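You operate a simulated robot arm through the tools that you are given. There is no shell and no other tool. Be economical: measure what you need, move in short steps, check, and stop when the job is done.

You run a simulated two-armed robot. Do the job below in one go: nothing can be reset, and whatever is moved stays where it is left.

TASK
Hold the wooden box on the desk top steady with one hand and open the wooden box lid with the other.

Only the result counts: the job must be done as asked and must still hold three seconds after the hand-in. Knocking over, shifting, dropping, spilling or breaking anything else fails it. Lids that push on must go on centred and level and be pressed home; caps that screw on are set level and turned clockwise until they are tight.

THE ROBOT
Two 7-joint arms with two-finger parallel grippers on one trunk, on a base that drives. Base frame: it is fixed to the floor where the robot stands at the start and does not move with it; the origin is under the middle of the robot, x ahead of it, y to its left, z up. Units: mm, rad, N and s.
The left shoulder is at the start at [70, 188, 1165], the right one opposite. With the tool pointing down near the work surface each hand reaches from about 260 to 780 mm from the robot's upright axis, wherever it stands, measured 20 degrees to its own side. Places, roughly: wooden box lid [500, 300, 800]. Payload 3.91 kg a hand.
The tool frame of a hand sits at the grasp point between the pads (the TCP): z along the fingers, y along the line on which they close. The tips reach 30 mm beyond it. The gripper opens to 110 mm. The fingers are 20 mm wide and 10 mm thick; the gripper's body (48 by 112 mm) begins 55 mm behind the TCP.
Orientation is that of the tool frame in the base frame, as a unit quaternion [x, y, z, w]. With the fingers straight down and closing along the base's y, the tool's x points along the base's -x, its y along +y and its z along -z.

THE INTERFACE
- The arms move only by the tool jog_arm. It takes "left_commands", "right_commands" or both (then of equal length, played together; a hand with none holds still); each is text: rows parted by semicolons, each of 7 numbers parted by spaces: the turn, a rotation vector about the tool's x, y, z in rad, then the shift along the tool's x, y, z in mm, then the finger opening in mm, from 0 to 110. In form: wx wy wz tx ty tz claw; .... A call has 1 to 8 rows; each row shifts and turns the commanded pose from where the row before left it, along the tool's axes as they then stand. Each row takes 0.2 s and may step no farther than 50 mm and 0.15 rad from the row before; otherwise, or with a gripper value out of range, the whole call is refused. Where a pose cannot be reached the arm comes as near as it can. A force on the tool above 40 N (or 10 N above the force at the start of the call, whichever is more), or a blocked arm, ends the call early, and 0.2 s more pass. Each finger travels about 72 mm/s and halts on what it meets, pressing with about 26 N; the grip force reading is that of the motor and also rises with nothing between the fingers. The clock runs only during rows and for 0.2 s after the last one: add rows that do not move to give the fingers time. The reply holds the time, the measured pose of the TCP, the force on the tool along the base axes, the opening and the grip force, in the units named above and with some noise, with the torque about the TCP (base axes, N m) and any sound that the robot's microphone picked up.
- Cameras (640 x 400 px; columns grow to the right, rows downward): "scene" is now at [124.9, 37, 1386.9]; the picture's right is [0.44, -0.90, 0.00], its down [-0.58, -0.29, -0.76] and it looks along [0.68, 0.34, -0.65] (base axes); focal length 280 px, centre (320, 200). "left" rides on the left gripper at [72, -17, -103] in its tool frame; the picture's right is [0.23, 0.97, 0.00], its down [-0.76, 0.18, -0.62] and it looks along [-0.61, 0.14, 0.78] (tool axes); focal length 222 px, centre (320, 200). "right" rides on the right gripper at [72, 17, -103] in its tool frame; the picture's right is [-0.23, 0.97, 0.00], its down [-0.76, -0.18, -0.62] and it looks along [-0.61, -0.14, 0.78] (tool axes); focal length 222 px, centre (320, 200). There is no depth. A picture from a camera that has moved, and an enlarged one, comes with that camera's place and axes in the base frame and with its lens.
- snapshot(camera): a new picture of that camera. No time passes.
- lift_body(by): slides the trunk up (or, below 0, down) by that many mm; the arms and the scene camera ride with it, the base frame stays. It gives what a move gives, with no picture.
- steer(legs): drives the robot by 1 to 6 legs, each [ahead, turn to the left] in mm and rad, along the robot's own axes; the way and the turn of a leg run together, so that a leg with both is an arc; at most 1500 mm and 3.142 rad a leg. The arms and the cameras ride along, it lands a little off, and it stops where it bumps. It gives what a move gives.
- pan_tilt(pan, tilt): turns the head with the scene camera to pan (to the left, within 1.501 rad either way) and tilt (down, from -0.506 to 1.204), counted from straight ahead of the robot. It gives what a move gives.
- zoom(camera, box): a new picture of the part [left, top, right, bottom] of that camera's present view, enlarged. No time passes.
- close_job(): hands the job in; it is judged then, once.

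Work in short steps. Places have to be worked out from the pictures, the camera data and where the tool is seen: move nearer, look again, correct. Check each grasp and each placing, and mend what went wrong. You have 120 turns and 100 pictures in all, those below and enlarged ones among them. Open the grippers and draw the arms clear of the work before you hand the job in, unless the task says otherwise; then end with one line.

The tools are called after ">>>" as a command line: name --argument value ..., lists and objects as JSON in quotes. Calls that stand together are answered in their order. jog_arm: Moves the arms, as the interface text tells. Its arguments: {"type":"object","properties":{"left_commands":{"type":"string"},"right_commands":{"type":"string"}},"required":[]} The other tools are called the same way: lift_body (by) slides the trunk up or down; steer (legs) drives the base; pan_tilt (pan, tilt) turns the head that bears the scene camera; snapshot (camera) takes a picture; zoom (camera, box) takes an enlarged picture of a part of a camera's view; close_job () hands the job in.

At the start:

```text
clock: 0.0
left_tcp_pos: [336.2, 462.7, 1155.8]
left_orientation: [-0.001, 1.0, 0.0, 0.0]
left_wrist_force: [-0.3, 0.4, -0.3]
left_ft_torque: [-0.01, -0.01, -0.02]
left_width: 110.0
left_grasp_force: 0.1
right_tcp_pos: [455.5, 42.5, 1121.3]
right_orientation: [-0.001, 1.0, 0.001, 0.0]
right_wrist_force: [0.4, 0.2, -0.3]
right_ft_torque: [-0.01, 0.0, 0.0]
right_width: 110.3
right_grasp_force: 0.0
trunk travel left (down, up): [-675.0, 265.0]
robot x, y, heading: [0.3, 3.7, -0.003]
head pan, tilt: [0.461, 0.702]
```

scene: 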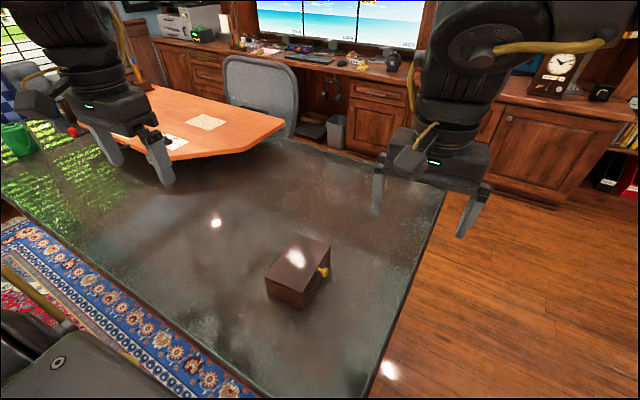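
right: 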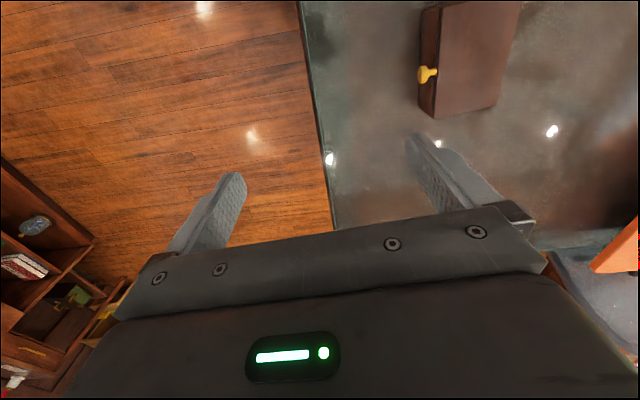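
left: 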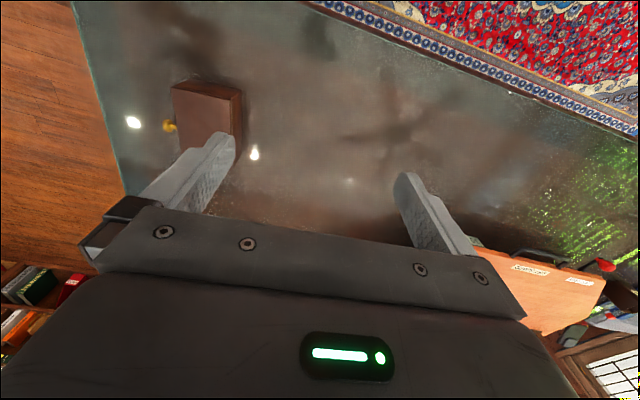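

The box sits on the dark desk with a yellow knob on its right-hand (-y) face; I zoom in for its geometry.

>>> zoom --camera "scene" --box '[240, 220, 360, 320]'

>>> zoom --camera "right" --box '[380, 0, 560, 130]'

>>> zoom --camera "left" --box '[140, 60, 280, 180]'

```text
4.00 times, centred on (300, 270) of scene
camera zoom: at [124.9, 37.0, 1386.9], right [0.44, -0.9, 0.0], down [-0.58, -0.29, -0.76], along [0.68, 0.34, -0.65], focal length 1120 px, centre (400, -80)
```

zoom: 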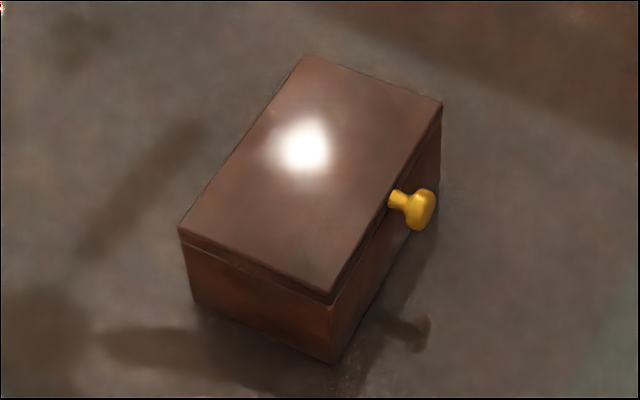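

```text
3.08 times, centred on (470, 65) of right
camera zoom: at [383.3, 59.9, 1224.8], right [0.23, 0.97, 0.0], down [0.76, -0.18, 0.62], along [0.61, -0.14, -0.78], focal length 684 px, centre (-142, 615)
```

zoom: 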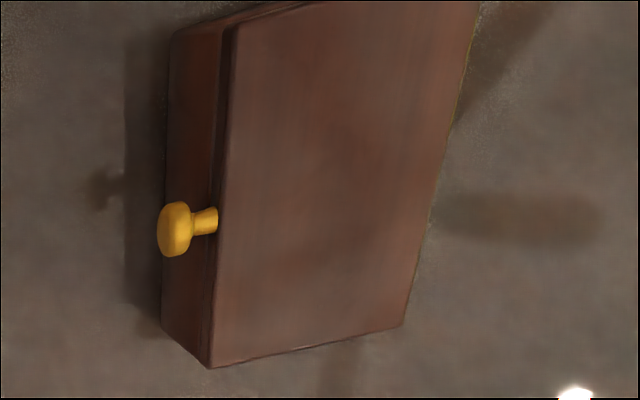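

```text
3.33 times, centred on (210, 120) of left
camera zoom: at [261.5, 445.9, 1258.5], right [-0.23, 0.97, 0.0], down [0.76, 0.18, 0.62], along [0.61, 0.14, -0.78], focal length 740 px, centre (687, 467)
```

zoom: 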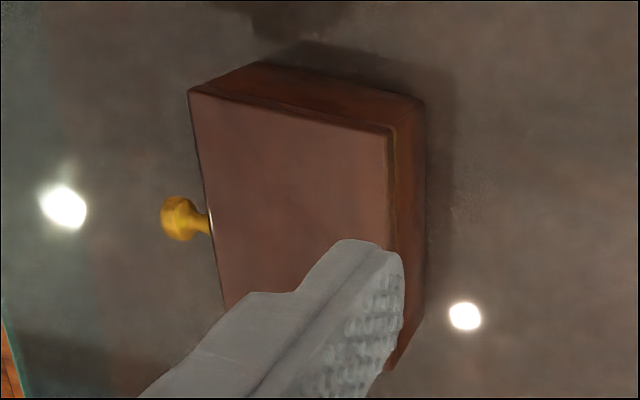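

Estimated from three views: box x≈402–550, y≈217–316, top z≈845, hinge presumably on the +y side, knob on the lid's front edge at about (480,199,838). I'll tilt the left hand to point forward-down (to grip the box's near end across y) and turn the right one to close along x.

>>> jog_arm --left_commands "0 -0.14 0 0 -33 0 110; 0 -0.14 0 0 -33 0 110; 0 -0.14 0 0 -33 0 110; 0 -0.14 0 0 -33 0 110; 0 -0.14 0 0 -33 0 110; 0 -0.14 0 0 -32 0 110; 0 0 0 0 0 0 110; 0 0 0 0 0 0 110" --right_commands "0 0 -0.15 0 0 0 110; 0 0 -0.15 0 0 0 110; 0 0 -0.15 0 0 0 110; 0 0 -0.15 0 0 0 110; 0 0 -0.15 0 0 0 110; 0 0 -0.15 0 0 0 110; 0 0 -0.15 0 0 0 110; 0 0 -0.15 0 0 0 110"

```text
clock: 1.8
left_tcp_pos: [415.0, 328.6, 1224.0]
left_orientation: [0.001, 0.913, 0.0, 0.409]
left_wrist_force: [-0.2, -0.1, 0.5]
left_ft_torque: [-0.01, 0.0, -0.05]
left_width: 110.3
left_grasp_force: 0.0
left hand out of reach, approached as far as the arm can: row 3, 4, 5, 6
right_tcp_pos: [363.3, 104.2, 1251.2]
right_orientation: [-0.558, 0.83, 0.022, 0.004]
right_wrist_force: [-0.2, 0.6, 0.0]
right_ft_torque: [0.04, 0.0, 0.0]
right_width: 109.9
right_grasp_force: 0.0
right hand out of reach, approached as far as the arm can: row 4, 5, 6, 7, 8
trunk travel left (down, up): [-675.0, 265.0]
robot x, y, heading: [0.5, 0.1, -0.002]
head pan, tilt: [0.461, 0.702]
```

Both are too high for these orientations; I bring the hands lower, where the reach is better.

>>> jog_arm --left_commands "0 0 0 33 0 26 110; 0 0 0 33 0 26 110; 0 0 0 33 0 26 110; 0 0 0 33 0 26 110; 0 0 0 33 0 26 110; 0 0 0 31 0 26 110; 0 0 0 0 0 0 110; 0 0 0 0 0 0 110" --right_commands "0 0 0 0 0 25 110; 0 0 0 0 0 25 110; 0 0 0 0 0 25 110; 0 0 0 0 0 25 110; 0 0 0 0 0 25 110; 0 0 0 0 0 25 110; 0 0 0 0 0 0 110; 0 0 0 0 0 0 110"

>>> snapshot --camera "scene"

```text
clock: 3.6
left_tcp_pos: [473.1, 354.0, 1007.3]
left_orientation: [0.0, 0.914, 0.0, 0.406]
left_wrist_force: [0.2, -0.3, 0.3]
left_ft_torque: [0.01, 0.0, -0.03]
left_width: 110.1
left_grasp_force: 0.0
left hand out of reach, approached as far as the arm can: row 1, 2, 3, 4, 5
right_tcp_pos: [362.9, 106.5, 1256.1]
right_orientation: [-0.562, 0.827, 0.019, 0.01]
right_wrist_force: [-0.5, -0.5, -0.5]
right_ft_torque: [0.04, 0.0, -0.01]
right_width: 110.2
right_grasp_force: 0.0
right hand out of reach, approached as far as the arm can: row 1, 2, 3, 4, 5, 6
trunk travel left (down, up): [-675.0, 265.0]
robot x, y, heading: [2.9, -1.2, -0.001]
head pan, tilt: [0.461, 0.702]
```

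```text
93 pictures are left
camera scene: at [124.9, 36.7, 1386.9], right [0.44, -0.9, 0.0], down [-0.58, -0.29, -0.76], along [0.68, 0.34, -0.65], focal length 280 px, centre (320, 200)
```

scene: 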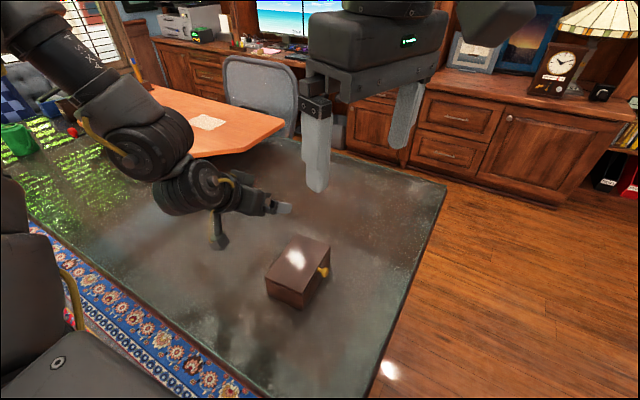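

Readings may still lag the commands; I wait a moment to see where the arms settle.

>>> jog_arm --left_commands "0 0 0 0 0 0 110; 0 0 0 0 0 0 110; 0 0 0 0 0 0 110; 0 0 0 0 0 0 110" --right_commands "0 0 0 0 0 0 110; 0 0 0 0 0 0 110; 0 0 0 0 0 0 110; 0 0 0 0 0 0 110"

```text
clock: 4.6
left_tcp_pos: [475.2, 353.3, 1005.7]
left_orientation: [-0.002, 0.913, 0.001, 0.408]
left_wrist_force: [0.7, 0.3, -0.5]
left_ft_torque: [0.0, 0.01, 0.03]
left_width: 110.0
left_grasp_force: 0.1
right_tcp_pos: [361.5, 108.0, 1256.7]
right_orientation: [-0.561, 0.827, 0.019, 0.011]
right_wrist_force: [0.2, 0.0, -0.5]
right_ft_torque: [0.02, 0.02, 0.02]
right_width: 110.1
right_grasp_force: 0.0
trunk travel left (down, up): [-675.0, 265.0]
robot x, y, heading: [-1.9, 1.3, -0.002]
head pan, tilt: [0.461, 0.702]
```

The arms are limited by being too close to the body, so I back the robot off 170 mm to give the tilted hand room.

>>> steer --legs '[[-170, 0]]'

>>> jog_arm --right_commands "0 0 0 0 0 40 110; 0 0 0 0 0 40 110; 0 0 0 0 0 40 110; 0 0 0 0 0 40 110; 0 0 0 0 0 40 110; 0 0 0 0 0 0 110"

```text
clock: 6.0
left_tcp_pos: [308.0, 354.6, 1006.6]
left_orientation: [-0.001, 0.914, 0.001, 0.407]
left_wrist_force: [-0.3, -0.1, -0.5]
left_ft_torque: [0.01, 0.01, 0.0]
left_width: 110.0
left_grasp_force: 0.1
right_tcp_pos: [195.7, 107.6, 1255.2]
right_orientation: [-0.561, 0.827, 0.02, 0.008]
right_wrist_force: [-0.3, -0.8, -0.3]
right_ft_torque: [0.01, 0.0, -0.05]
right_width: 110.2
right_grasp_force: 0.0
trunk travel left (down, up): [-675.0, 265.0]
robot x, y, heading: [-169.7, 0.8, 0.001]
head pan, tilt: [0.461, 0.702]
```

```text
clock: 7.5
left_tcp_pos: [306.1, 354.7, 1005.6]
left_orientation: [-0.001, 0.913, 0.001, 0.408]
left_wrist_force: [0.2, 0.0, 0.5]
left_ft_torque: [0.01, 0.0, 0.0]
left_width: 109.8
left_grasp_force: 0.1
right_tcp_pos: [194.7, 112.3, 1249.5]
right_orientation: [-0.558, 0.829, 0.038, 0.019]
right_wrist_force: [-0.5, -0.4, 0.1]
right_ft_torque: [-0.02, 0.01, -0.02]
right_width: 109.9
right_grasp_force: 0.0
right hand out of reach, approached as far as the arm can: row 1, 2, 3, 4, 5
trunk travel left (down, up): [-675.0, 265.0]
robot x, y, heading: [-168.4, -2.0, 0.001]
head pan, tilt: [0.461, 0.702]
```

The right arm hit a joint limit; I rotate it back to see which way it is freer.

>>> jog_arm --right_commands "0 0 0.15 0 -20 0 110; 0 0 0.15 0 -20 0 110; 0 0 0.15 0 -20 0 110; 0 0 0.15 -20 0 0 110; 0 0 0.15 -20 0 0 110; 0 0 0.15 -20 0 0 110; 0 0 0.15 -20 0 0 110; 0 0 0.15 -20 0 20 110"

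```text
clock: 9.4
left_tcp_pos: [305.6, 353.4, 1006.4]
left_orientation: [-0.001, 0.913, 0.0, 0.408]
left_wrist_force: [-0.4, 0.6, -1.1]
left_ft_torque: [-0.01, -0.02, -0.05]
left_width: 109.8
left_grasp_force: 0.0
right_tcp_pos: [343.3, 99.3, 1254.6]
right_orientation: [0.028, 0.998, 0.064, 0.01]
right_wrist_force: [-0.2, -0.3, -0.7]
right_ft_torque: [0.05, -0.01, -0.01]
right_width: 110.1
right_grasp_force: 0.0
right hand out of reach, approached as far as the arm can: row 8
trunk travel left (down, up): [-675.0, 265.0]
robot x, y, heading: [-168.3, -1.5, -0.0]
head pan, tilt: [0.461, 0.702]
stopped in row 8 (right hand): the arm was blocked; the commanded pose is now the measured one
```

Now move the right hand outward, down, and to its own side.

>>> jog_arm --right_commands "0 0 0 -20 -25 0 110; 0 0 0 -20 -25 20 110; 0 0 0 -20 -20 35 110; 0 0 0 -20 -20 35 110; 0 0 0 0 -20 40 110; 0 0 0 0 0 40 110; 0 0 0 0 0 40 110; 0 0 0 0 0 40 110"

```text
clock: 11.2
left_tcp_pos: [309.1, 353.4, 1006.5]
left_orientation: [0.0, 0.913, 0.001, 0.407]
left_wrist_force: [-0.6, -0.1, 0.4]
left_ft_torque: [0.0, 0.02, 0.0]
left_width: 110.3
left_grasp_force: 0.1
right_tcp_pos: [421.8, 17.8, 991.3]
right_orientation: [0.025, 0.998, 0.061, 0.008]
right_wrist_force: [-0.2, 1.1, 0.1]
right_ft_torque: [-0.01, 0.04, -0.02]
right_width: 110.2
right_grasp_force: 0.1
trunk travel left (down, up): [-675.0, 265.0]
robot x, y, heading: [-168.6, -2.8, -0.001]
head pan, tilt: [0.461, 0.702]
```

Right hand is free here. I straighten its small tilt and turn it, while the left goes to its pre-grasp pose.

>>> jog_arm --left_commands "0 0 0 19.4 -22 22 110; 0 0 0 19.4 -22 22 110; 0 0 0 19.4 -22 22 110; 0 0 0 19.4 -21 21 110; 0 0 0 0 0 0 110; 0 0 0 0 0 0 110; 0 0 0 0 0 0 110; 0 0 0 0 0 0 110" --right_commands "0.12 0 0 0 0 0 110; 0 0 -0.15 0 0 0 110; 0 0 -0.15 0 0 0 110; 0 0 -0.15 0 0 0 110; 0 0 -0.15 0 0 0 110; 0 0 -0.15 0 0 0 110; 0 0 -0.15 0 0 0 110; 0 0 -0.15 0 0 0 110"

```text
clock: 12.6
left_tcp_pos: [325.4, 285.6, 899.4]
left_orientation: [0.001, 0.913, -0.003, 0.408]
left_wrist_force: [0.2, 0.1, -0.4]
left_ft_torque: [-0.03, -0.02, 0.0]
left_width: 109.9
left_grasp_force: 0.0
left hand out of reach, approached as far as the arm can: row 3, 4
right_tcp_pos: [281.5, 50.5, 968.2]
right_orientation: [-0.233, 0.968, 0.052, -0.073]
right_wrist_force: [-0.4, 0.0, -0.4]
right_ft_torque: [0.05, -0.01, 0.02]
right_width: 109.8
right_grasp_force: 0.0
right hand out of reach, approached as far as the arm can: row 2, 3, 4, 5, 6
trunk travel left (down, up): [-675.0, 265.0]
robot x, y, heading: [-167.8, 2.9, 0.001]
head pan, tilt: [0.461, 0.702]
stopped in row 6 (right hand): the arm was blocked; the commanded pose is now the measured one
```

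The right wrist won't turn that way; I undo it and turn the other way (+z), while the left holds.

>>> jog_arm --right_commands "0.026 -0.037 0.118 -31 -21 0 110; 0.026 -0.037 0.118 -33 -15 0 110; 0.026 -0.037 0.118 -35 -8 0 110; 0.026 -0.037 0.118 -37 -5 0 110; 0 0 0.15 0 0 0 110; 0 0 0.15 0 0 0 110; 0 0 0.15 0 0 0 110; 0 0 0.15 0 0 0 110"

```text
clock: 14.4
left_tcp_pos: [325.2, 285.8, 899.0]
left_orientation: [0.0, 0.913, -0.002, 0.408]
left_wrist_force: [-0.6, 0.6, -0.4]
left_ft_torque: [0.01, -0.01, -0.03]
left_width: 110.0
left_grasp_force: 0.0
right_tcp_pos: [425.6, 44.8, 951.1]
right_orientation: [0.294, 0.956, -0.001, 0.001]
right_wrist_force: [-0.9, 0.3, -0.7]
right_ft_torque: [0.01, 0.0, 0.0]
right_width: 110.2
right_grasp_force: 0.0
trunk travel left (down, up): [-675.0, 265.0]
robot x, y, heading: [-165.4, -2.3, 0.001]
head pan, tilt: [0.461, 0.702]
```

Turning this way works. I finish the right hand's turn and line the left up in y, creeping forward a little.

>>> jog_arm --left_commands "0 0 0 0 0 20 110; 0 0 0 8 -10 10 110; 0 0 0 0 -10 10 110; 0 0 0 0 0 0 110; 0 0 0 0 0 0 110; 0 0 0 0 0 0 110; 0 0 0 0 0 0 110" --right_commands "0 0 0.15 0 0 0 110; 0 0 0.15 0 0 0 110; 0 0 0.15 0 0 0 110; 0 0 0.15 0 0 0 110; 0 0 0.15 0 0 0 110; 0 0 0.15 0 0 0 110; 0 0 0.074 0 0 0 110"

>>> snapshot --camera "scene"

>>> snapshot --camera "left"

>>> snapshot --camera "right"

```text
clock: 16.0
left_tcp_pos: [348.8, 286.6, 886.1]
left_orientation: [0.001, 0.913, -0.003, 0.407]
left_wrist_force: [-0.5, 1.2, 0.1]
left_ft_torque: [-0.01, -0.04, 0.01]
left_width: 110.1
left_grasp_force: 0.0
left hand out of reach, approached as far as the arm can: row 2, 3
right_tcp_pos: [426.0, 45.6, 951.0]
right_orientation: [0.707, 0.707, -0.001, 0.002]
right_wrist_force: [0.7, 0.8, 0.7]
right_ft_torque: [-0.01, 0.01, 0.06]
right_width: 109.8
right_grasp_force: 0.1
trunk travel left (down, up): [-675.0, 265.0]
robot x, y, heading: [-170.0, -0.4, 0.002]
head pan, tilt: [0.461, 0.702]
```

```text
92 pictures are left
camera scene: at [-42.8, 36.9, 1386.9], right [0.44, -0.9, 0.0], down [-0.58, -0.29, -0.76], along [0.68, 0.34, -0.65], focal length 280 px, centre (320, 200)
```

scene: 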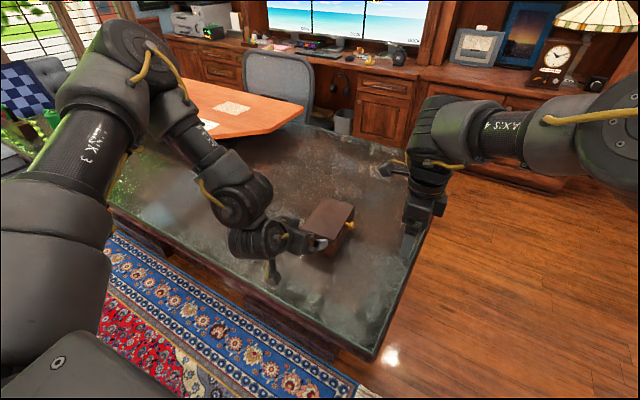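

```text
91 pictures are left
camera left: at [222.0, 270.5, 901.9], right [-0.15, 0.97, -0.18], down [0.05, 0.18, 0.98], along [0.99, 0.14, -0.07], focal length 222 px, centre (320, 200)
```

left: 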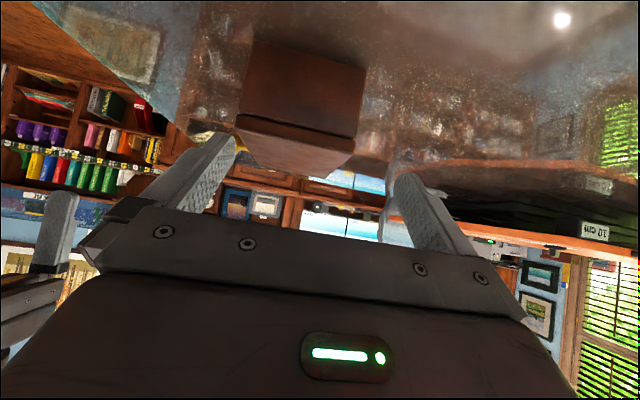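

```text
90 pictures are left
camera right: at [444.5, 118.0, 1054.6], right [0.97, -0.23, 0.0], down [-0.18, -0.76, 0.63], along [-0.14, -0.61, -0.78], focal length 222 px, centre (320, 200)
```

right: 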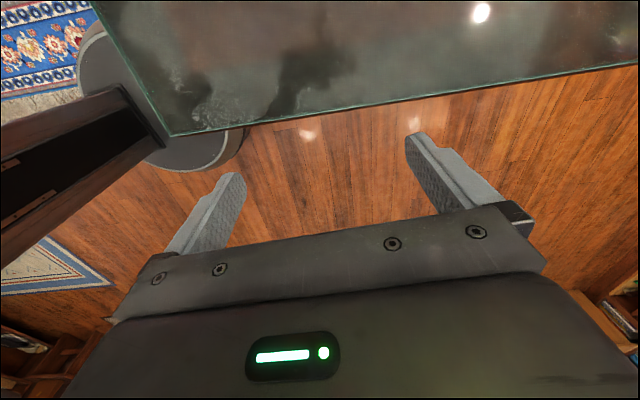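

The left still refuses y<286 here; I test whether it frees up farther from the body (still above/behind the box).

>>> jog_arm --left_commands "0 0 0 -20 0 15 110; 0 0 0 -20 0 15 110; 0 0 0 0 -7 0 110; 0 0 0 0 -7 0 110; 0 0 0 0 -7 0 110; 0 0 0 0 0 0 110"

```text
clock: 17.4
left_tcp_pos: [396.2, 275.2, 903.9]
left_orientation: [0.001, 0.913, -0.005, 0.408]
left_wrist_force: [-0.1, -0.1, 0.0]
left_ft_torque: [-0.01, -0.04, -0.02]
left_width: 109.9
left_grasp_force: 0.1
left hand out of reach, approached as far as the arm can: row 4, 5
right_tcp_pos: [427.2, 44.9, 951.3]
right_orientation: [0.707, 0.708, 0.0, 0.001]
right_wrist_force: [-0.2, -1.1, -0.4]
right_ft_torque: [-0.02, -0.01, 0.0]
right_width: 109.7
right_grasp_force: 0.1
trunk travel left (down, up): [-675.0, 265.0]
robot x, y, heading: [-169.0, 0.6, -0.001]
head pan, tilt: [0.461, 0.702]
```

Raising the trunk should unfold the arm more at the same hand height; I lift 120 mm and then bring the left hand back down with y centred.

>>> lift_body --by 120

>>> jog_arm --left_commands "0 0 0 17.9 0 16 110; 0 0 0 17.9 0 16 110; 0 0 0 17.9 0 16 110; 0 0 0 17.9 0 16 110; 0 0 0 17.9 0 16 110; 0 0 0 0 -4.5 0 110; 0 0 0 0 -4.5 0 110; 0 0 0 0 0 0 110"

```text
clock: 18.9
left_tcp_pos: [395.8, 274.8, 1022.9]
left_orientation: [0.001, 0.913, -0.004, 0.408]
left_wrist_force: [0.3, 0.2, -0.5]
left_ft_torque: [0.02, -0.03, 0.01]
left_width: 110.0
left_grasp_force: 0.0
right_tcp_pos: [427.1, 45.9, 1073.2]
right_orientation: [0.706, 0.708, -0.001, 0.001]
right_wrist_force: [-0.5, 0.0, -0.6]
right_ft_torque: [0.02, -0.02, -0.01]
right_width: 110.0
right_grasp_force: 0.1
trunk travel left (down, up): [-795.0, 145.0]
robot x, y, heading: [-166.7, -1.7, 0.004]
head pan, tilt: [0.461, 0.702]
```

```text
clock: 20.7
left_tcp_pos: [384.9, 318.3, 983.5]
left_orientation: [0.001, 0.913, -0.004, 0.408]
left_wrist_force: [-0.4, -0.3, 0.6]
left_ft_torque: [-0.01, 0.02, 0.01]
left_width: 110.1
left_grasp_force: 0.0
left hand out of reach, approached as far as the arm can: row 1, 2, 3, 4, 5, 7
right_tcp_pos: [428.1, 45.2, 1071.1]
right_orientation: [0.707, 0.708, -0.002, 0.002]
right_wrist_force: [-0.3, 0.1, 0.3]
right_ft_torque: [-0.01, 0.01, 0.02]
right_width: 110.0
right_grasp_force: 0.0
trunk travel left (down, up): [-795.0, 145.0]
robot x, y, heading: [-168.4, -4.5, -0.004]
head pan, tilt: [0.461, 0.702]
```

Raising made it worse, so a lower trunk is what's needed. I raise the hands 100 mm for clearance, then lower the trunk 220 mm.

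>>> jog_arm --left_commands "0 0 0 -25 0 -22 110; 0 0 0 -25 0 -22 110; 0 0 0 -25 0 -22 110; 0 0 0 0 0 0 110" --right_commands "0 0 0 0 0 -33 110; 0 0 0 0 0 -33 110; 0 0 0 0 0 -33 110; 0 0 0 0 0 0 110"

>>> lift_body --by -220

```text
clock: 21.7
left_tcp_pos: [383.3, 319.3, 1083.7]
left_orientation: [0.002, 0.913, -0.004, 0.407]
left_wrist_force: [0.3, 1.0, 0.0]
left_ft_torque: [0.01, -0.01, -0.01]
left_width: 109.9
left_grasp_force: 0.2
right_tcp_pos: [427.6, 47.3, 1171.4]
right_orientation: [0.706, 0.708, -0.001, 0.002]
right_wrist_force: [-0.5, -0.2, 0.0]
right_ft_torque: [0.01, 0.04, 0.03]
right_width: 109.9
right_grasp_force: 0.0
trunk travel left (down, up): [-795.0, 145.0]
robot x, y, heading: [-167.3, 3.1, 0.0]
head pan, tilt: [0.461, 0.702]
```

```text
clock: 24.0
left_tcp_pos: [383.0, 318.7, 867.3]
left_orientation: [0.001, 0.912, -0.005, 0.41]
left_wrist_force: [-7.7, 1.6, 22.6]
left_ft_torque: [-1.24, -0.32, -0.36]
left_width: 109.3
left_grasp_force: 0.1
right_tcp_pos: [424.7, 46.4, 954.8]
right_orientation: [0.707, 0.707, 0.001, 0.002]
right_wrist_force: [-0.3, -0.2, -0.5]
right_ft_torque: [-0.01, -0.01, -0.01]
right_width: 110.2
right_grasp_force: 0.0
trunk travel left (down, up): [-575.0, 365.0]
robot x, y, heading: [-169.6, 1.0, 0.003]
head pan, tilt: [0.461, 0.702]
```

The left fingertip touched the lid top (22 N); I lift it straight up and look.

>>> jog_arm --left_commands "0 0 0 -15 0 -13 110; 0 0 0 -15 0 -13 110; 0 0 0 0 0 0 110"

>>> snapshot --camera "scene"

```text
clock: 24.8
left_tcp_pos: [385.4, 319.6, 901.3]
left_orientation: [0.002, 0.913, -0.005, 0.407]
left_wrist_force: [-0.2, -0.3, 0.8]
left_ft_torque: [-0.01, -0.02, 0.02]
left_width: 110.1
left_grasp_force: 0.1
right_tcp_pos: [429.0, 47.2, 951.1]
right_orientation: [0.706, 0.708, -0.002, 0.001]
right_wrist_force: [0.8, -0.3, -0.6]
right_ft_torque: [0.0, 0.0, -0.04]
right_width: 110.0
right_grasp_force: 0.1
trunk travel left (down, up): [-575.0, 365.0]
robot x, y, heading: [-170.1, -0.9, -0.002]
head pan, tilt: [0.461, 0.702]
```

```text
89 pictures are left
camera scene: at [-41.6, 37.4, 1286.7], right [0.44, -0.9, 0.0], down [-0.58, -0.29, -0.76], along [0.68, 0.34, -0.65], focal length 280 px, centre (320, 200)
```

scene: 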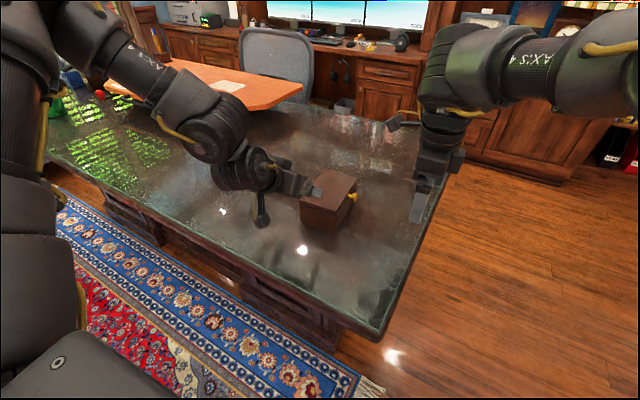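

Now back off and centre the left hand in y at this trunk height.

>>> jog_arm --left_commands "0 0 0 0 0 -30 110; 0 0 0 0 -18 0 110; 0 0 0 0 -18 0 110; 0 0 0 0 -17 0 110; 0 0 0 0 0 0 110"

>>> zoom --camera "scene" --box '[220, 140, 400, 260]'

```text
clock: 26.0
left_tcp_pos: [371.8, 286.6, 919.9]
left_orientation: [0.004, 0.913, -0.006, 0.408]
left_wrist_force: [0.0, 1.0, -0.5]
left_ft_torque: [0.0, -0.02, 0.03]
left_width: 110.2
left_grasp_force: 0.1
left hand out of reach, approached as far as the arm can: row 3, 4
right_tcp_pos: [427.8, 45.8, 951.4]
right_orientation: [0.707, 0.707, -0.001, 0.002]
right_wrist_force: [-0.1, 0.1, -0.3]
right_ft_torque: [-0.01, 0.0, 0.02]
right_width: 109.9
right_grasp_force: 0.1
trunk travel left (down, up): [-575.0, 365.0]
robot x, y, heading: [-172.5, -1.0, 0.007]
head pan, tilt: [0.461, 0.702]
```

```text
3.33 times, centred on (310, 200) of scene
camera zoom: at [-42.8, 36.9, 1286.9], right [0.44, -0.9, 0.0], down [-0.58, -0.29, -0.76], along [0.68, 0.34, -0.65], focal length 934 px, centre (353, 200)
```

zoom: 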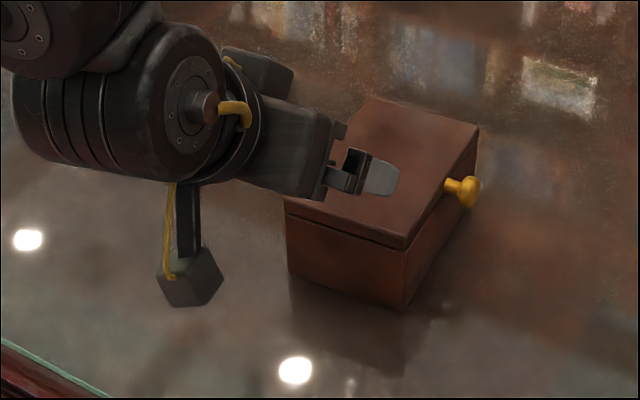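

The box hasn't moved. I'll test centring at larger x above the box, since entering from above with fingers straddling it is also possible.

>>> jog_arm --left_commands "0 0 0 -9 0 25 110; 0 0 0 -9 0 25 110; 0 0 0 0 -7 0 110; 0 0 0 0 -7 0 110; 0 0 0 0 -6.5 0 110; 0 0 0 0 0 0 110"

```text
clock: 27.4
left_tcp_pos: [421.2, 265.0, 900.6]
left_orientation: [0.001, 0.913, -0.004, 0.408]
left_wrist_force: [0.9, -0.3, -0.9]
left_ft_torque: [-0.01, 0.01, 0.0]
left_width: 110.0
left_grasp_force: 0.1
right_tcp_pos: [427.2, 46.7, 951.2]
right_orientation: [0.707, 0.707, 0.0, 0.001]
right_wrist_force: [-0.1, -0.4, 0.5]
right_ft_torque: [0.0, 0.04, -0.03]
right_width: 110.0
right_grasp_force: 0.1
trunk travel left (down, up): [-575.0, 365.0]
robot x, y, heading: [-168.3, -0.1, 0.002]
head pan, tilt: [0.461, 0.702]
```

Reached, above the near end of the box. Check alignment of the fingers with the box sides.

>>> snapshot --camera "left"

>>> zoom --camera "scene" --box '[240, 140, 390, 240]'

```text
87 pictures are left
camera left: at [293.5, 249.6, 916.4], right [-0.15, 0.97, -0.18], down [0.05, 0.18, 0.98], along [0.99, 0.14, -0.07], focal length 222 px, centre (320, 200)
```

left: 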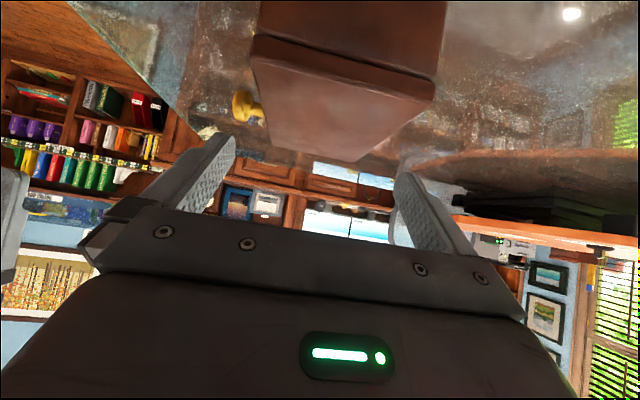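

```text
4.00 times, centred on (315, 190) of scene
camera zoom: at [-42.9, 36.9, 1286.9], right [0.44, -0.9, 0.0], down [-0.58, -0.29, -0.76], along [0.68, 0.34, -0.65], focal length 1120 px, centre (340, 240)
```

zoom: 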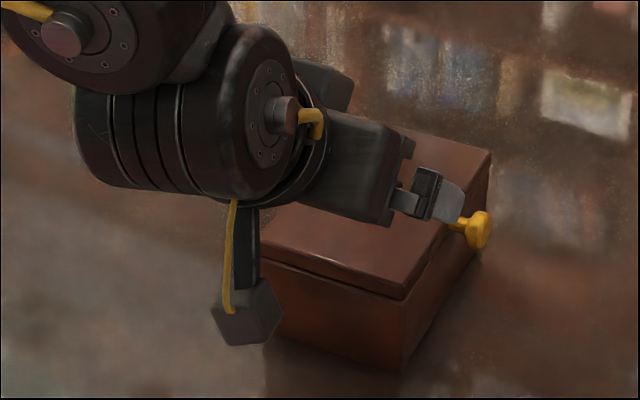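

>>> zoom --camera "left" --box '[220, 0, 460, 150]'

```text
2.67 times, centred on (340, 75) of left
camera zoom: at [293.5, 249.6, 916.4], right [-0.15, 0.97, -0.18], down [0.05, 0.18, 0.98], along [0.99, 0.14, -0.07], focal length 592 px, centre (267, 533)
```

zoom: 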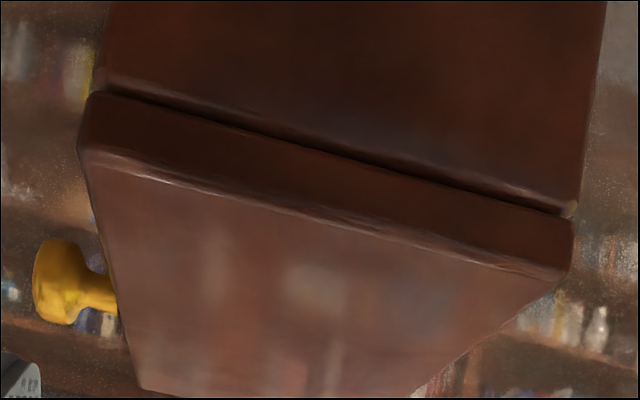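

Box spans y≈217–318, lid about 13 mm thick, centre y≈267.5. I descend to straddle the box, watching force.

>>> jog_arm --left_commands "0 0 0 13.5 1 9.9 110; 0 0 0 13.5 1 9.9 110; 0 0 0 6.8 0.5 4.9 110; 0 0 0 6.8 0 4.9 110; 0 0 0 0 0 0 110"

>>> snapshot --camera "left"

```text
clock: 28.6
left_tcp_pos: [414.6, 267.3, 851.1]
left_orientation: [0.002, 0.913, -0.004, 0.407]
left_wrist_force: [0.5, -0.5, -1.5]
left_ft_torque: [0.03, -0.01, 0.01]
left_width: 109.9
left_grasp_force: 0.1
right_tcp_pos: [426.6, 47.3, 951.7]
right_orientation: [0.706, 0.708, -0.001, 0.002]
right_wrist_force: [0.3, 0.1, 0.1]
right_ft_torque: [0.01, 0.01, 0.0]
right_width: 110.2
right_grasp_force: 0.0
trunk travel left (down, up): [-575.0, 365.0]
robot x, y, heading: [-166.8, -6.3, -0.001]
head pan, tilt: [0.461, 0.702]
```

```text
84 pictures are left
camera left: at [287.8, 251.6, 866.0], right [-0.15, 0.97, -0.18], down [0.05, 0.18, 0.98], along [0.99, 0.14, -0.07], focal length 222 px, centre (320, 200)
```

left: 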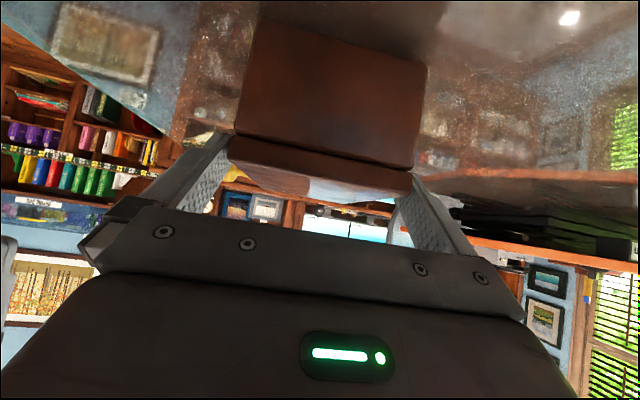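

Fingers straddle the lid edges without contact. I continue down to z≈806.

>>> jog_arm --left_commands "0 0 0 8 0 9 110; 0 0 0 8 0 9 110; 0 0 0 8 0 7 110; 0 0 0 8 0 6 110; 0 0 0 0 0 0 110"

>>> zoom --camera "left" --box '[160, 0, 480, 220]'

>>> zoom --camera "scene" --box '[240, 140, 390, 240]'

```text
clock: 29.8
left_tcp_pos: [416.2, 271.3, 810.8]
left_orientation: [0.002, 0.913, -0.005, 0.407]
left_wrist_force: [-0.6, -1.8, -0.3]
left_ft_torque: [0.0, 0.01, 0.03]
left_width: 110.1
left_grasp_force: 0.0
left hand out of reach, approached as far as the arm can: row 4
right_tcp_pos: [427.5, 45.2, 951.4]
right_orientation: [0.706, 0.708, 0.0, 0.001]
right_wrist_force: [0.6, 0.4, 1.0]
right_ft_torque: [-0.02, -0.01, -0.02]
right_width: 110.0
right_grasp_force: 0.1
trunk travel left (down, up): [-575.0, 365.0]
robot x, y, heading: [-170.8, 3.5, -0.0]
head pan, tilt: [0.461, 0.702]
```

```text
1.82 times, centred on (320, 110) of left
camera zoom: at [289.0, 256.1, 825.9], right [-0.14, 0.97, -0.18], down [0.05, 0.18, 0.98], along [0.99, 0.13, -0.07], focal length 404 px, centre (320, 364)
```

zoom: 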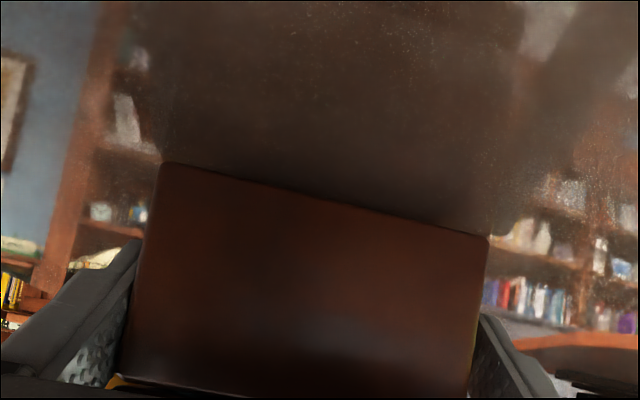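

```text
4.00 times, centred on (315, 190) of scene
camera zoom: at [-42.8, 36.7, 1286.9], right [0.44, -0.9, 0.0], down [-0.58, -0.29, -0.76], along [0.68, 0.34, -0.65], focal length 1120 px, centre (340, 240)
```

zoom: 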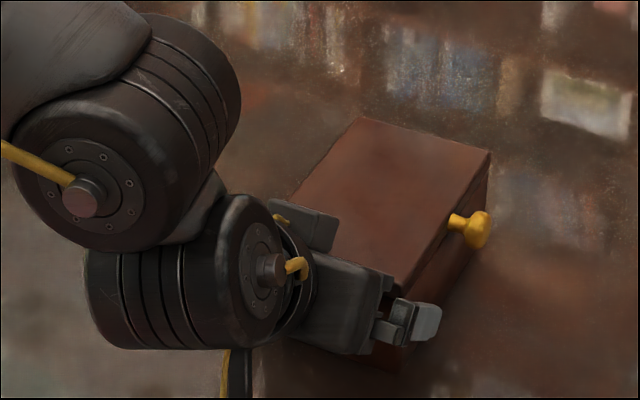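

Both fingers flank the body at z≈811. Close the left gripper onto the box.

>>> jog_arm --left_commands "0 0 0 0 0 0 104; 0 0 0 0 0 0 98; 0 0 0 0 0 0 92; 0 0 0 0 0 0 86; 0 0 0 0 0 0 86; 0 0 0 0 0 0 86"

>>> zoom --camera "scene" --box '[240, 140, 390, 240]'

```text
clock: 31.2
left_tcp_pos: [417.1, 272.5, 810.1]
left_orientation: [0.002, 0.913, -0.005, 0.407]
left_wrist_force: [-1.1, -1.0, 0.2]
left_ft_torque: [0.02, 0.06, -0.14]
left_width: 100.2
left_grasp_force: 26.3
right_tcp_pos: [426.6, 46.4, 952.2]
right_orientation: [0.706, 0.708, -0.001, 0.002]
right_wrist_force: [-0.2, 0.2, 0.5]
right_ft_torque: [0.01, 0.02, 0.02]
right_width: 109.9
right_grasp_force: 0.1
trunk travel left (down, up): [-575.0, 365.0]
robot x, y, heading: [-167.5, -0.4, -0.002]
head pan, tilt: [0.461, 0.702]
```

```text
4.00 times, centred on (315, 190) of scene
camera zoom: at [-42.9, 36.7, 1286.9], right [0.44, -0.9, 0.0], down [-0.58, -0.29, -0.76], along [0.68, 0.34, -0.65], focal length 1120 px, centre (340, 240)
```

zoom: 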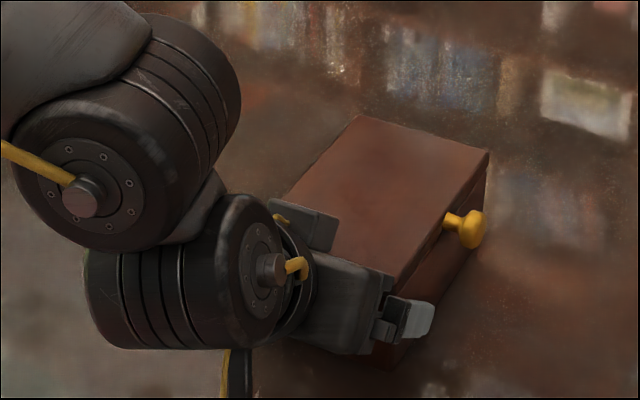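

Box gripped (100 mm, 26 N). Now the knob is at about (477,205,834); I bring the right hand above it with fingers partly closed.

>>> jog_arm --right_commands "0 0 0 20 10 0 90; 0 0 0 27 10 0 70; 0 0 0 27 10 0 50; 0 0 0 27 10 5 44; 0 0 0 28 10 5 44; 0 0 0 28 0 5 44; 0 0 0 0 0 5 44; 0 0 0 0 0 0 44"

>>> snapshot --camera "right"

>>> snapshot --camera "scene"

```text
clock: 33.0
left_tcp_pos: [416.6, 271.1, 810.1]
left_orientation: [0.002, 0.913, -0.004, 0.407]
left_wrist_force: [-0.7, -1.2, 0.1]
left_ft_torque: [0.2, -0.2, -0.11]
left_width: 100.2
left_grasp_force: 26.0
right_tcp_pos: [421.9, 73.4, 932.0]
right_orientation: [0.708, 0.706, 0.001, 0.0]
right_wrist_force: [0.1, -1.0, 0.3]
right_ft_torque: [0.01, 0.0, -0.02]
right_width: 43.9
right_grasp_force: 0.1
right hand out of reach, approached as far as the arm can: row 1, 2, 3, 4, 5, 6
trunk travel left (down, up): [-575.0, 365.0]
robot x, y, heading: [-168.8, -3.5, -0.007]
head pan, tilt: [0.461, 0.702]
```

```text
80 pictures are left
camera right: at [440.7, 144.6, 1035.7], right [0.97, -0.23, 0.0], down [-0.18, -0.76, 0.62], along [-0.14, -0.6, -0.78], focal length 222 px, centre (320, 200)
```

right: 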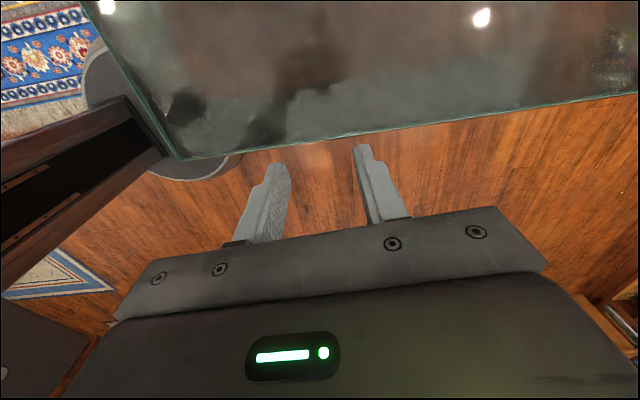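

```text
79 pictures are left
camera scene: at [-42.8, 36.8, 1286.9], right [0.44, -0.9, 0.0], down [-0.58, -0.29, -0.76], along [0.68, 0.34, -0.65], focal length 280 px, centre (320, 200)
```

scene: 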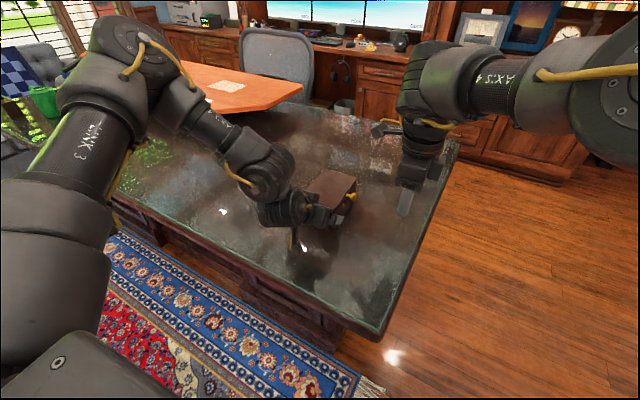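

The right arm can't reach inward with the fingers vertical; pointing them left-and-down (+y, tilted) keeps the wrist nearer. I tilt it 0.9 rad about its y axis in place.

>>> jog_arm --right_commands "0 0.15 0 0 0 0 44; 0 0.15 0 0 0 0 44; 0 0.15 0 0 0 0 44; 0 0.15 0 0 0 0 44; 0 0.15 0 0 0 0 44; 0 0.15 0 0 0 0 44; 0 0 0 0 0 0 44"

```text
clock: 34.6
left_tcp_pos: [415.9, 271.4, 809.9]
left_orientation: [0.002, 0.913, -0.005, 0.408]
left_wrist_force: [0.6, -0.7, -0.2]
left_ft_torque: [0.21, 0.02, -0.11]
left_width: 100.0
left_grasp_force: 26.3
right_tcp_pos: [422.7, 75.0, 931.9]
right_orientation: [0.636, 0.638, 0.307, -0.306]
right_wrist_force: [-0.5, 0.2, 0.3]
right_ft_torque: [-0.01, -0.03, -0.03]
right_width: 43.7
right_grasp_force: 0.0
trunk travel left (down, up): [-575.0, 365.0]
robot x, y, heading: [-168.6, 1.4, -0.002]
head pan, tilt: [0.461, 0.702]
```

Works. Move to a pre-grasp point 90 mm short of the knob along the finger axis.

>>> jog_arm --right_commands "0 0 0 1 14 18 44; 0 0 0 1 14 18 44; 0 0 0 1 14 18 44; 0 0 0 1 13 18 44; 0 0 0 0 0 0 44; 0 0 0 0 0 0 44"

>>> snapshot --camera "right"

>>> snapshot --camera "scene"

```text
clock: 36.0
left_tcp_pos: [415.5, 271.6, 809.8]
left_orientation: [0.002, 0.913, -0.005, 0.407]
left_wrist_force: [0.8, -1.1, -0.3]
left_ft_torque: [0.14, 0.23, -0.07]
left_width: 99.9
left_grasp_force: 26.2
right_tcp_pos: [477.9, 133.1, 888.9]
right_orientation: [0.637, 0.638, 0.307, -0.307]
right_wrist_force: [0.5, 0.1, 1.1]
right_ft_torque: [0.0, -0.03, -0.01]
right_width: 43.8
right_grasp_force: 0.0
trunk travel left (down, up): [-575.0, 365.0]
robot x, y, heading: [-169.2, -1.8, -0.003]
head pan, tilt: [0.461, 0.702]
```

```text
78 pictures are left
camera right: at [495.1, 97.9, 1009.2], right [0.97, -0.14, -0.18], down [-0.18, -0.96, -0.21], along [-0.14, 0.23, -0.96], focal length 222 px, centre (320, 200)
```

right: 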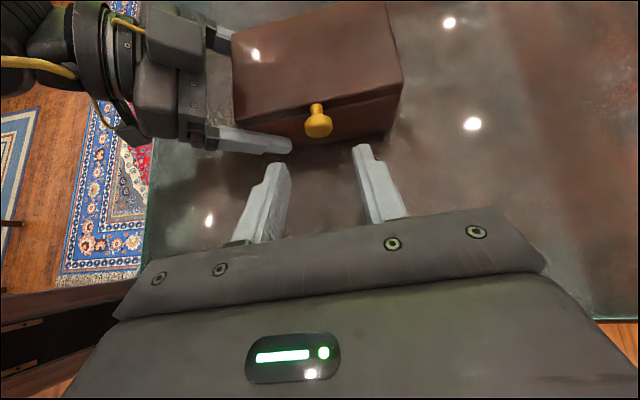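

```text
77 pictures are left
camera scene: at [-42.7, 36.7, 1286.9], right [0.44, -0.9, 0.0], down [-0.58, -0.29, -0.76], along [0.68, 0.34, -0.65], focal length 280 px, centre (320, 200)
```

scene: 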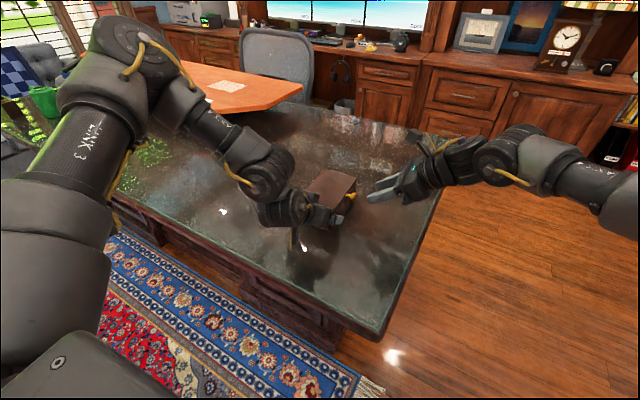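

Knob head computed at (478,207,833), nearly straight along the finger axis. Advance 45 mm and check.

>>> jog_arm --right_commands "0 0 0 1 0 15 44; 0 0 0 1 0 15 44; 0 0 0 0.6 0 15 44; 0 0 0 0 0 0 44"

>>> zoom --camera "right" --box '[200, 50, 440, 200]'

>>> zoom --camera "scene" --box '[290, 140, 440, 240]'

```text
clock: 37.0
left_tcp_pos: [416.0, 273.0, 810.8]
left_orientation: [0.002, 0.913, -0.005, 0.408]
left_wrist_force: [-0.4, -0.7, 1.0]
left_ft_torque: [0.2, 0.02, 0.03]
left_width: 100.0
left_grasp_force: 25.9
right_tcp_pos: [478.3, 170.4, 863.0]
right_orientation: [0.637, 0.638, 0.307, -0.306]
right_wrist_force: [0.4, 0.9, 0.5]
right_ft_torque: [0.01, 0.0, 0.02]
right_width: 44.3
right_grasp_force: 0.0
trunk travel left (down, up): [-575.0, 365.0]
robot x, y, heading: [-170.8, -2.7, -0.002]
head pan, tilt: [0.461, 0.702]
```

```text
2.67 times, centred on (320, 125) of right
camera zoom: at [495.4, 135.3, 984.0], right [0.97, -0.14, -0.18], down [-0.18, -0.96, -0.21], along [-0.14, 0.23, -0.96], focal length 592 px, centre (320, 400)
```

zoom: 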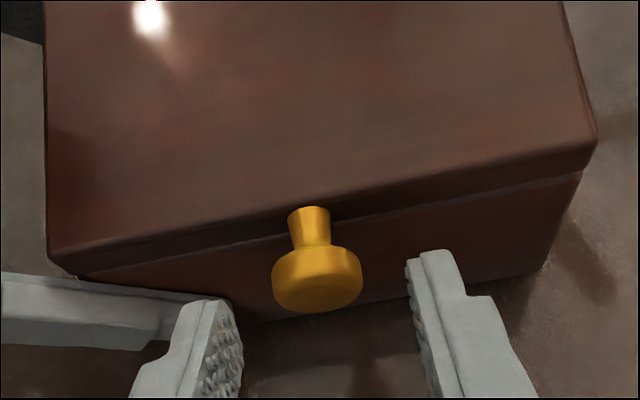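

```text
4.00 times, centred on (365, 190) of scene
camera zoom: at [-42.7, 36.6, 1286.9], right [0.44, -0.9, 0.0], down [-0.58, -0.29, -0.76], along [0.68, 0.34, -0.65], focal length 1120 px, centre (140, 240)
```

zoom: 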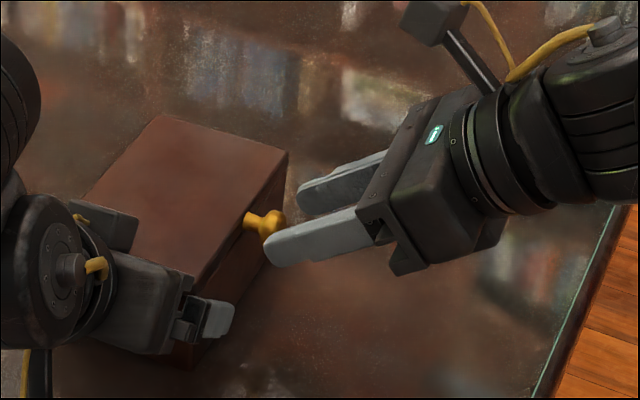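

Well centred. Advance 28 mm and close on the knob.

>>> jog_arm --right_commands "0 0 0 0 -0.5 14 44; 0 0 0 0 -0.5 13 44; 0 0 0 0 0 0 44; 0 0 0 0 0 0 30; 0 0 0 0 0 0 20; 0 0 0 0 0 0 12; 0 0 0 0 0 0 12"

>>> zoom --camera "right" --box '[200, 50, 440, 200]'

>>> zoom --camera "scene" --box '[290, 140, 440, 240]'

```text
clock: 38.6
left_tcp_pos: [417.1, 271.9, 810.9]
left_orientation: [0.002, 0.913, -0.004, 0.408]
left_wrist_force: [-10.6, 1.1, 6.1]
left_ft_torque: [0.37, -0.45, -0.95]
left_width: 99.9
left_grasp_force: 26.1
right_tcp_pos: [476.2, 190.6, 846.9]
right_orientation: [0.637, 0.638, 0.307, -0.304]
right_wrist_force: [13.0, 1.7, -0.1]
right_ft_torque: [-0.22, -0.09, -0.19]
right_width: 22.9
right_grasp_force: 25.8
trunk travel left (down, up): [-575.0, 365.0]
robot x, y, heading: [-165.2, -0.8, 0.004]
head pan, tilt: [0.461, 0.702]
```

```text
2.67 times, centred on (320, 125) of right
camera zoom: at [494.3, 155.2, 967.6], right [0.97, -0.14, -0.17], down [-0.18, -0.96, -0.21], along [-0.14, 0.23, -0.96], focal length 592 px, centre (320, 400)
```

zoom: 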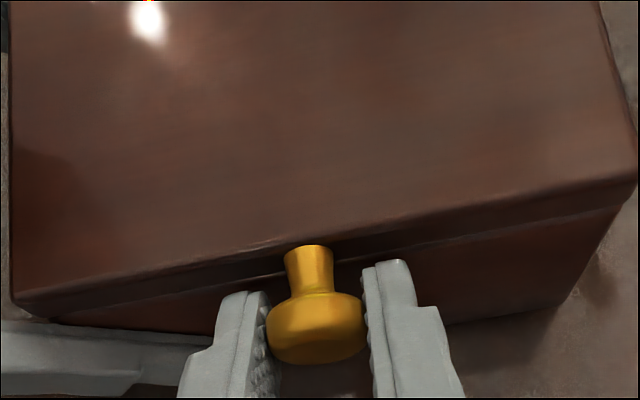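

```text
4.00 times, centred on (365, 190) of scene
camera zoom: at [-42.8, 37.0, 1287.0], right [0.44, -0.9, 0.0], down [-0.58, -0.29, -0.76], along [0.68, 0.34, -0.65], focal length 1120 px, centre (140, 240)
```

zoom: 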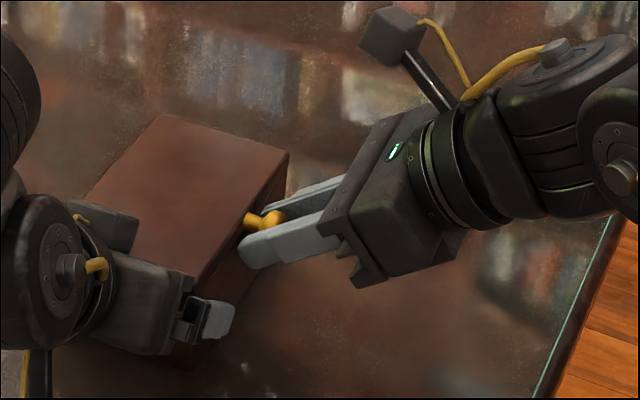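

Knob gripped (22.9 mm). Hinge taken at (y≈321, z≈828), radius ≈114; I start the lift along the arc, ~22°, and check.

>>> jog_arm --right_commands "0 0 0 0 1 0 12; 0 0 0 6.3 0 -4 12; 0 0 0 6.3 0 -4 12; 0 0 0 6.8 0 -3.1 12; 0 0 0 6.8 0 -3.1 12; 0 0 0 7.1 0 -2.2 12; 0 0 0 7.1 0 -2.2 12; 0 0 0 0 0 0 12"

>>> zoom --camera "scene" --box '[290, 140, 440, 240]'

```text
clock: 40.4
left_tcp_pos: [417.1, 272.4, 810.6]
left_orientation: [0.001, 0.913, -0.004, 0.408]
left_wrist_force: [-2.3, 11.9, 2.9]
left_ft_torque: [-0.5, -0.1, 0.52]
left_width: 100.1
left_grasp_force: 26.1
right_tcp_pos: [477.5, 202.9, 890.5]
right_orientation: [0.636, 0.638, 0.307, -0.307]
right_wrist_force: [3.9, -10.2, -0.3]
right_ft_torque: [-0.75, 0.02, -0.12]
right_width: 23.2
right_grasp_force: 25.5
trunk travel left (down, up): [-575.0, 365.0]
robot x, y, heading: [-167.9, -4.4, 0.001]
head pan, tilt: [0.461, 0.702]
```

```text
4.00 times, centred on (365, 190) of scene
camera zoom: at [-42.6, 37.0, 1286.9], right [0.44, -0.9, 0.0], down [-0.58, -0.29, -0.76], along [0.68, 0.34, -0.65], focal length 1120 px, centre (140, 240)
```

zoom: 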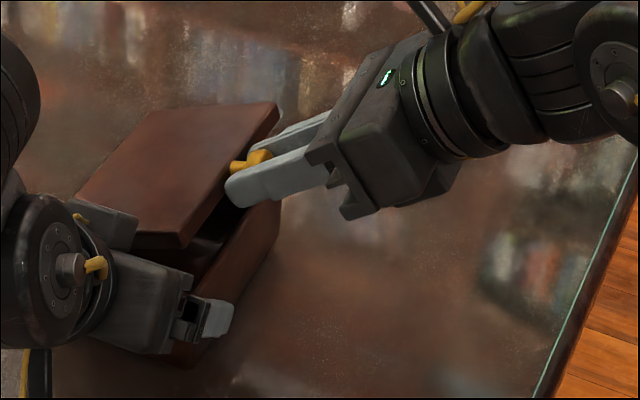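

The lid is swinging open properly with the box held. Continue the arc to ~45°, easing slightly toward −y.

>>> jog_arm --right_commands "0 0 0 -0.9 0 -1.2 12; 0 0 0 7.3 0 -1.3 12; 0 0 0 7.4 0 -1.2 12; 0 0 0 7.4 0 -0.3 12; 0 0 0 7.5 0 -0.3 12; 0 0 0 7.4 0 0.7 12; 0 0 0 7.4 0 0.7 12; 0 0 0 0 0 0 12"

```text
clock: 42.2
left_tcp_pos: [416.9, 272.4, 810.9]
left_orientation: [0.003, 0.914, -0.006, 0.407]
left_wrist_force: [-2.6, 7.5, 2.6]
left_ft_torque: [-0.43, 0.04, 0.4]
left_width: 100.4
left_grasp_force: 26.1
right_tcp_pos: [477.4, 227.7, 925.9]
right_orientation: [0.637, 0.637, 0.307, -0.306]
right_wrist_force: [1.9, -7.5, -1.2]
right_ft_torque: [-0.78, -0.07, -0.1]
right_width: 22.9
right_grasp_force: 26.7
trunk travel left (down, up): [-575.0, 365.0]
robot x, y, heading: [-169.1, -0.7, -0.001]
head pan, tilt: [0.461, 0.702]
```

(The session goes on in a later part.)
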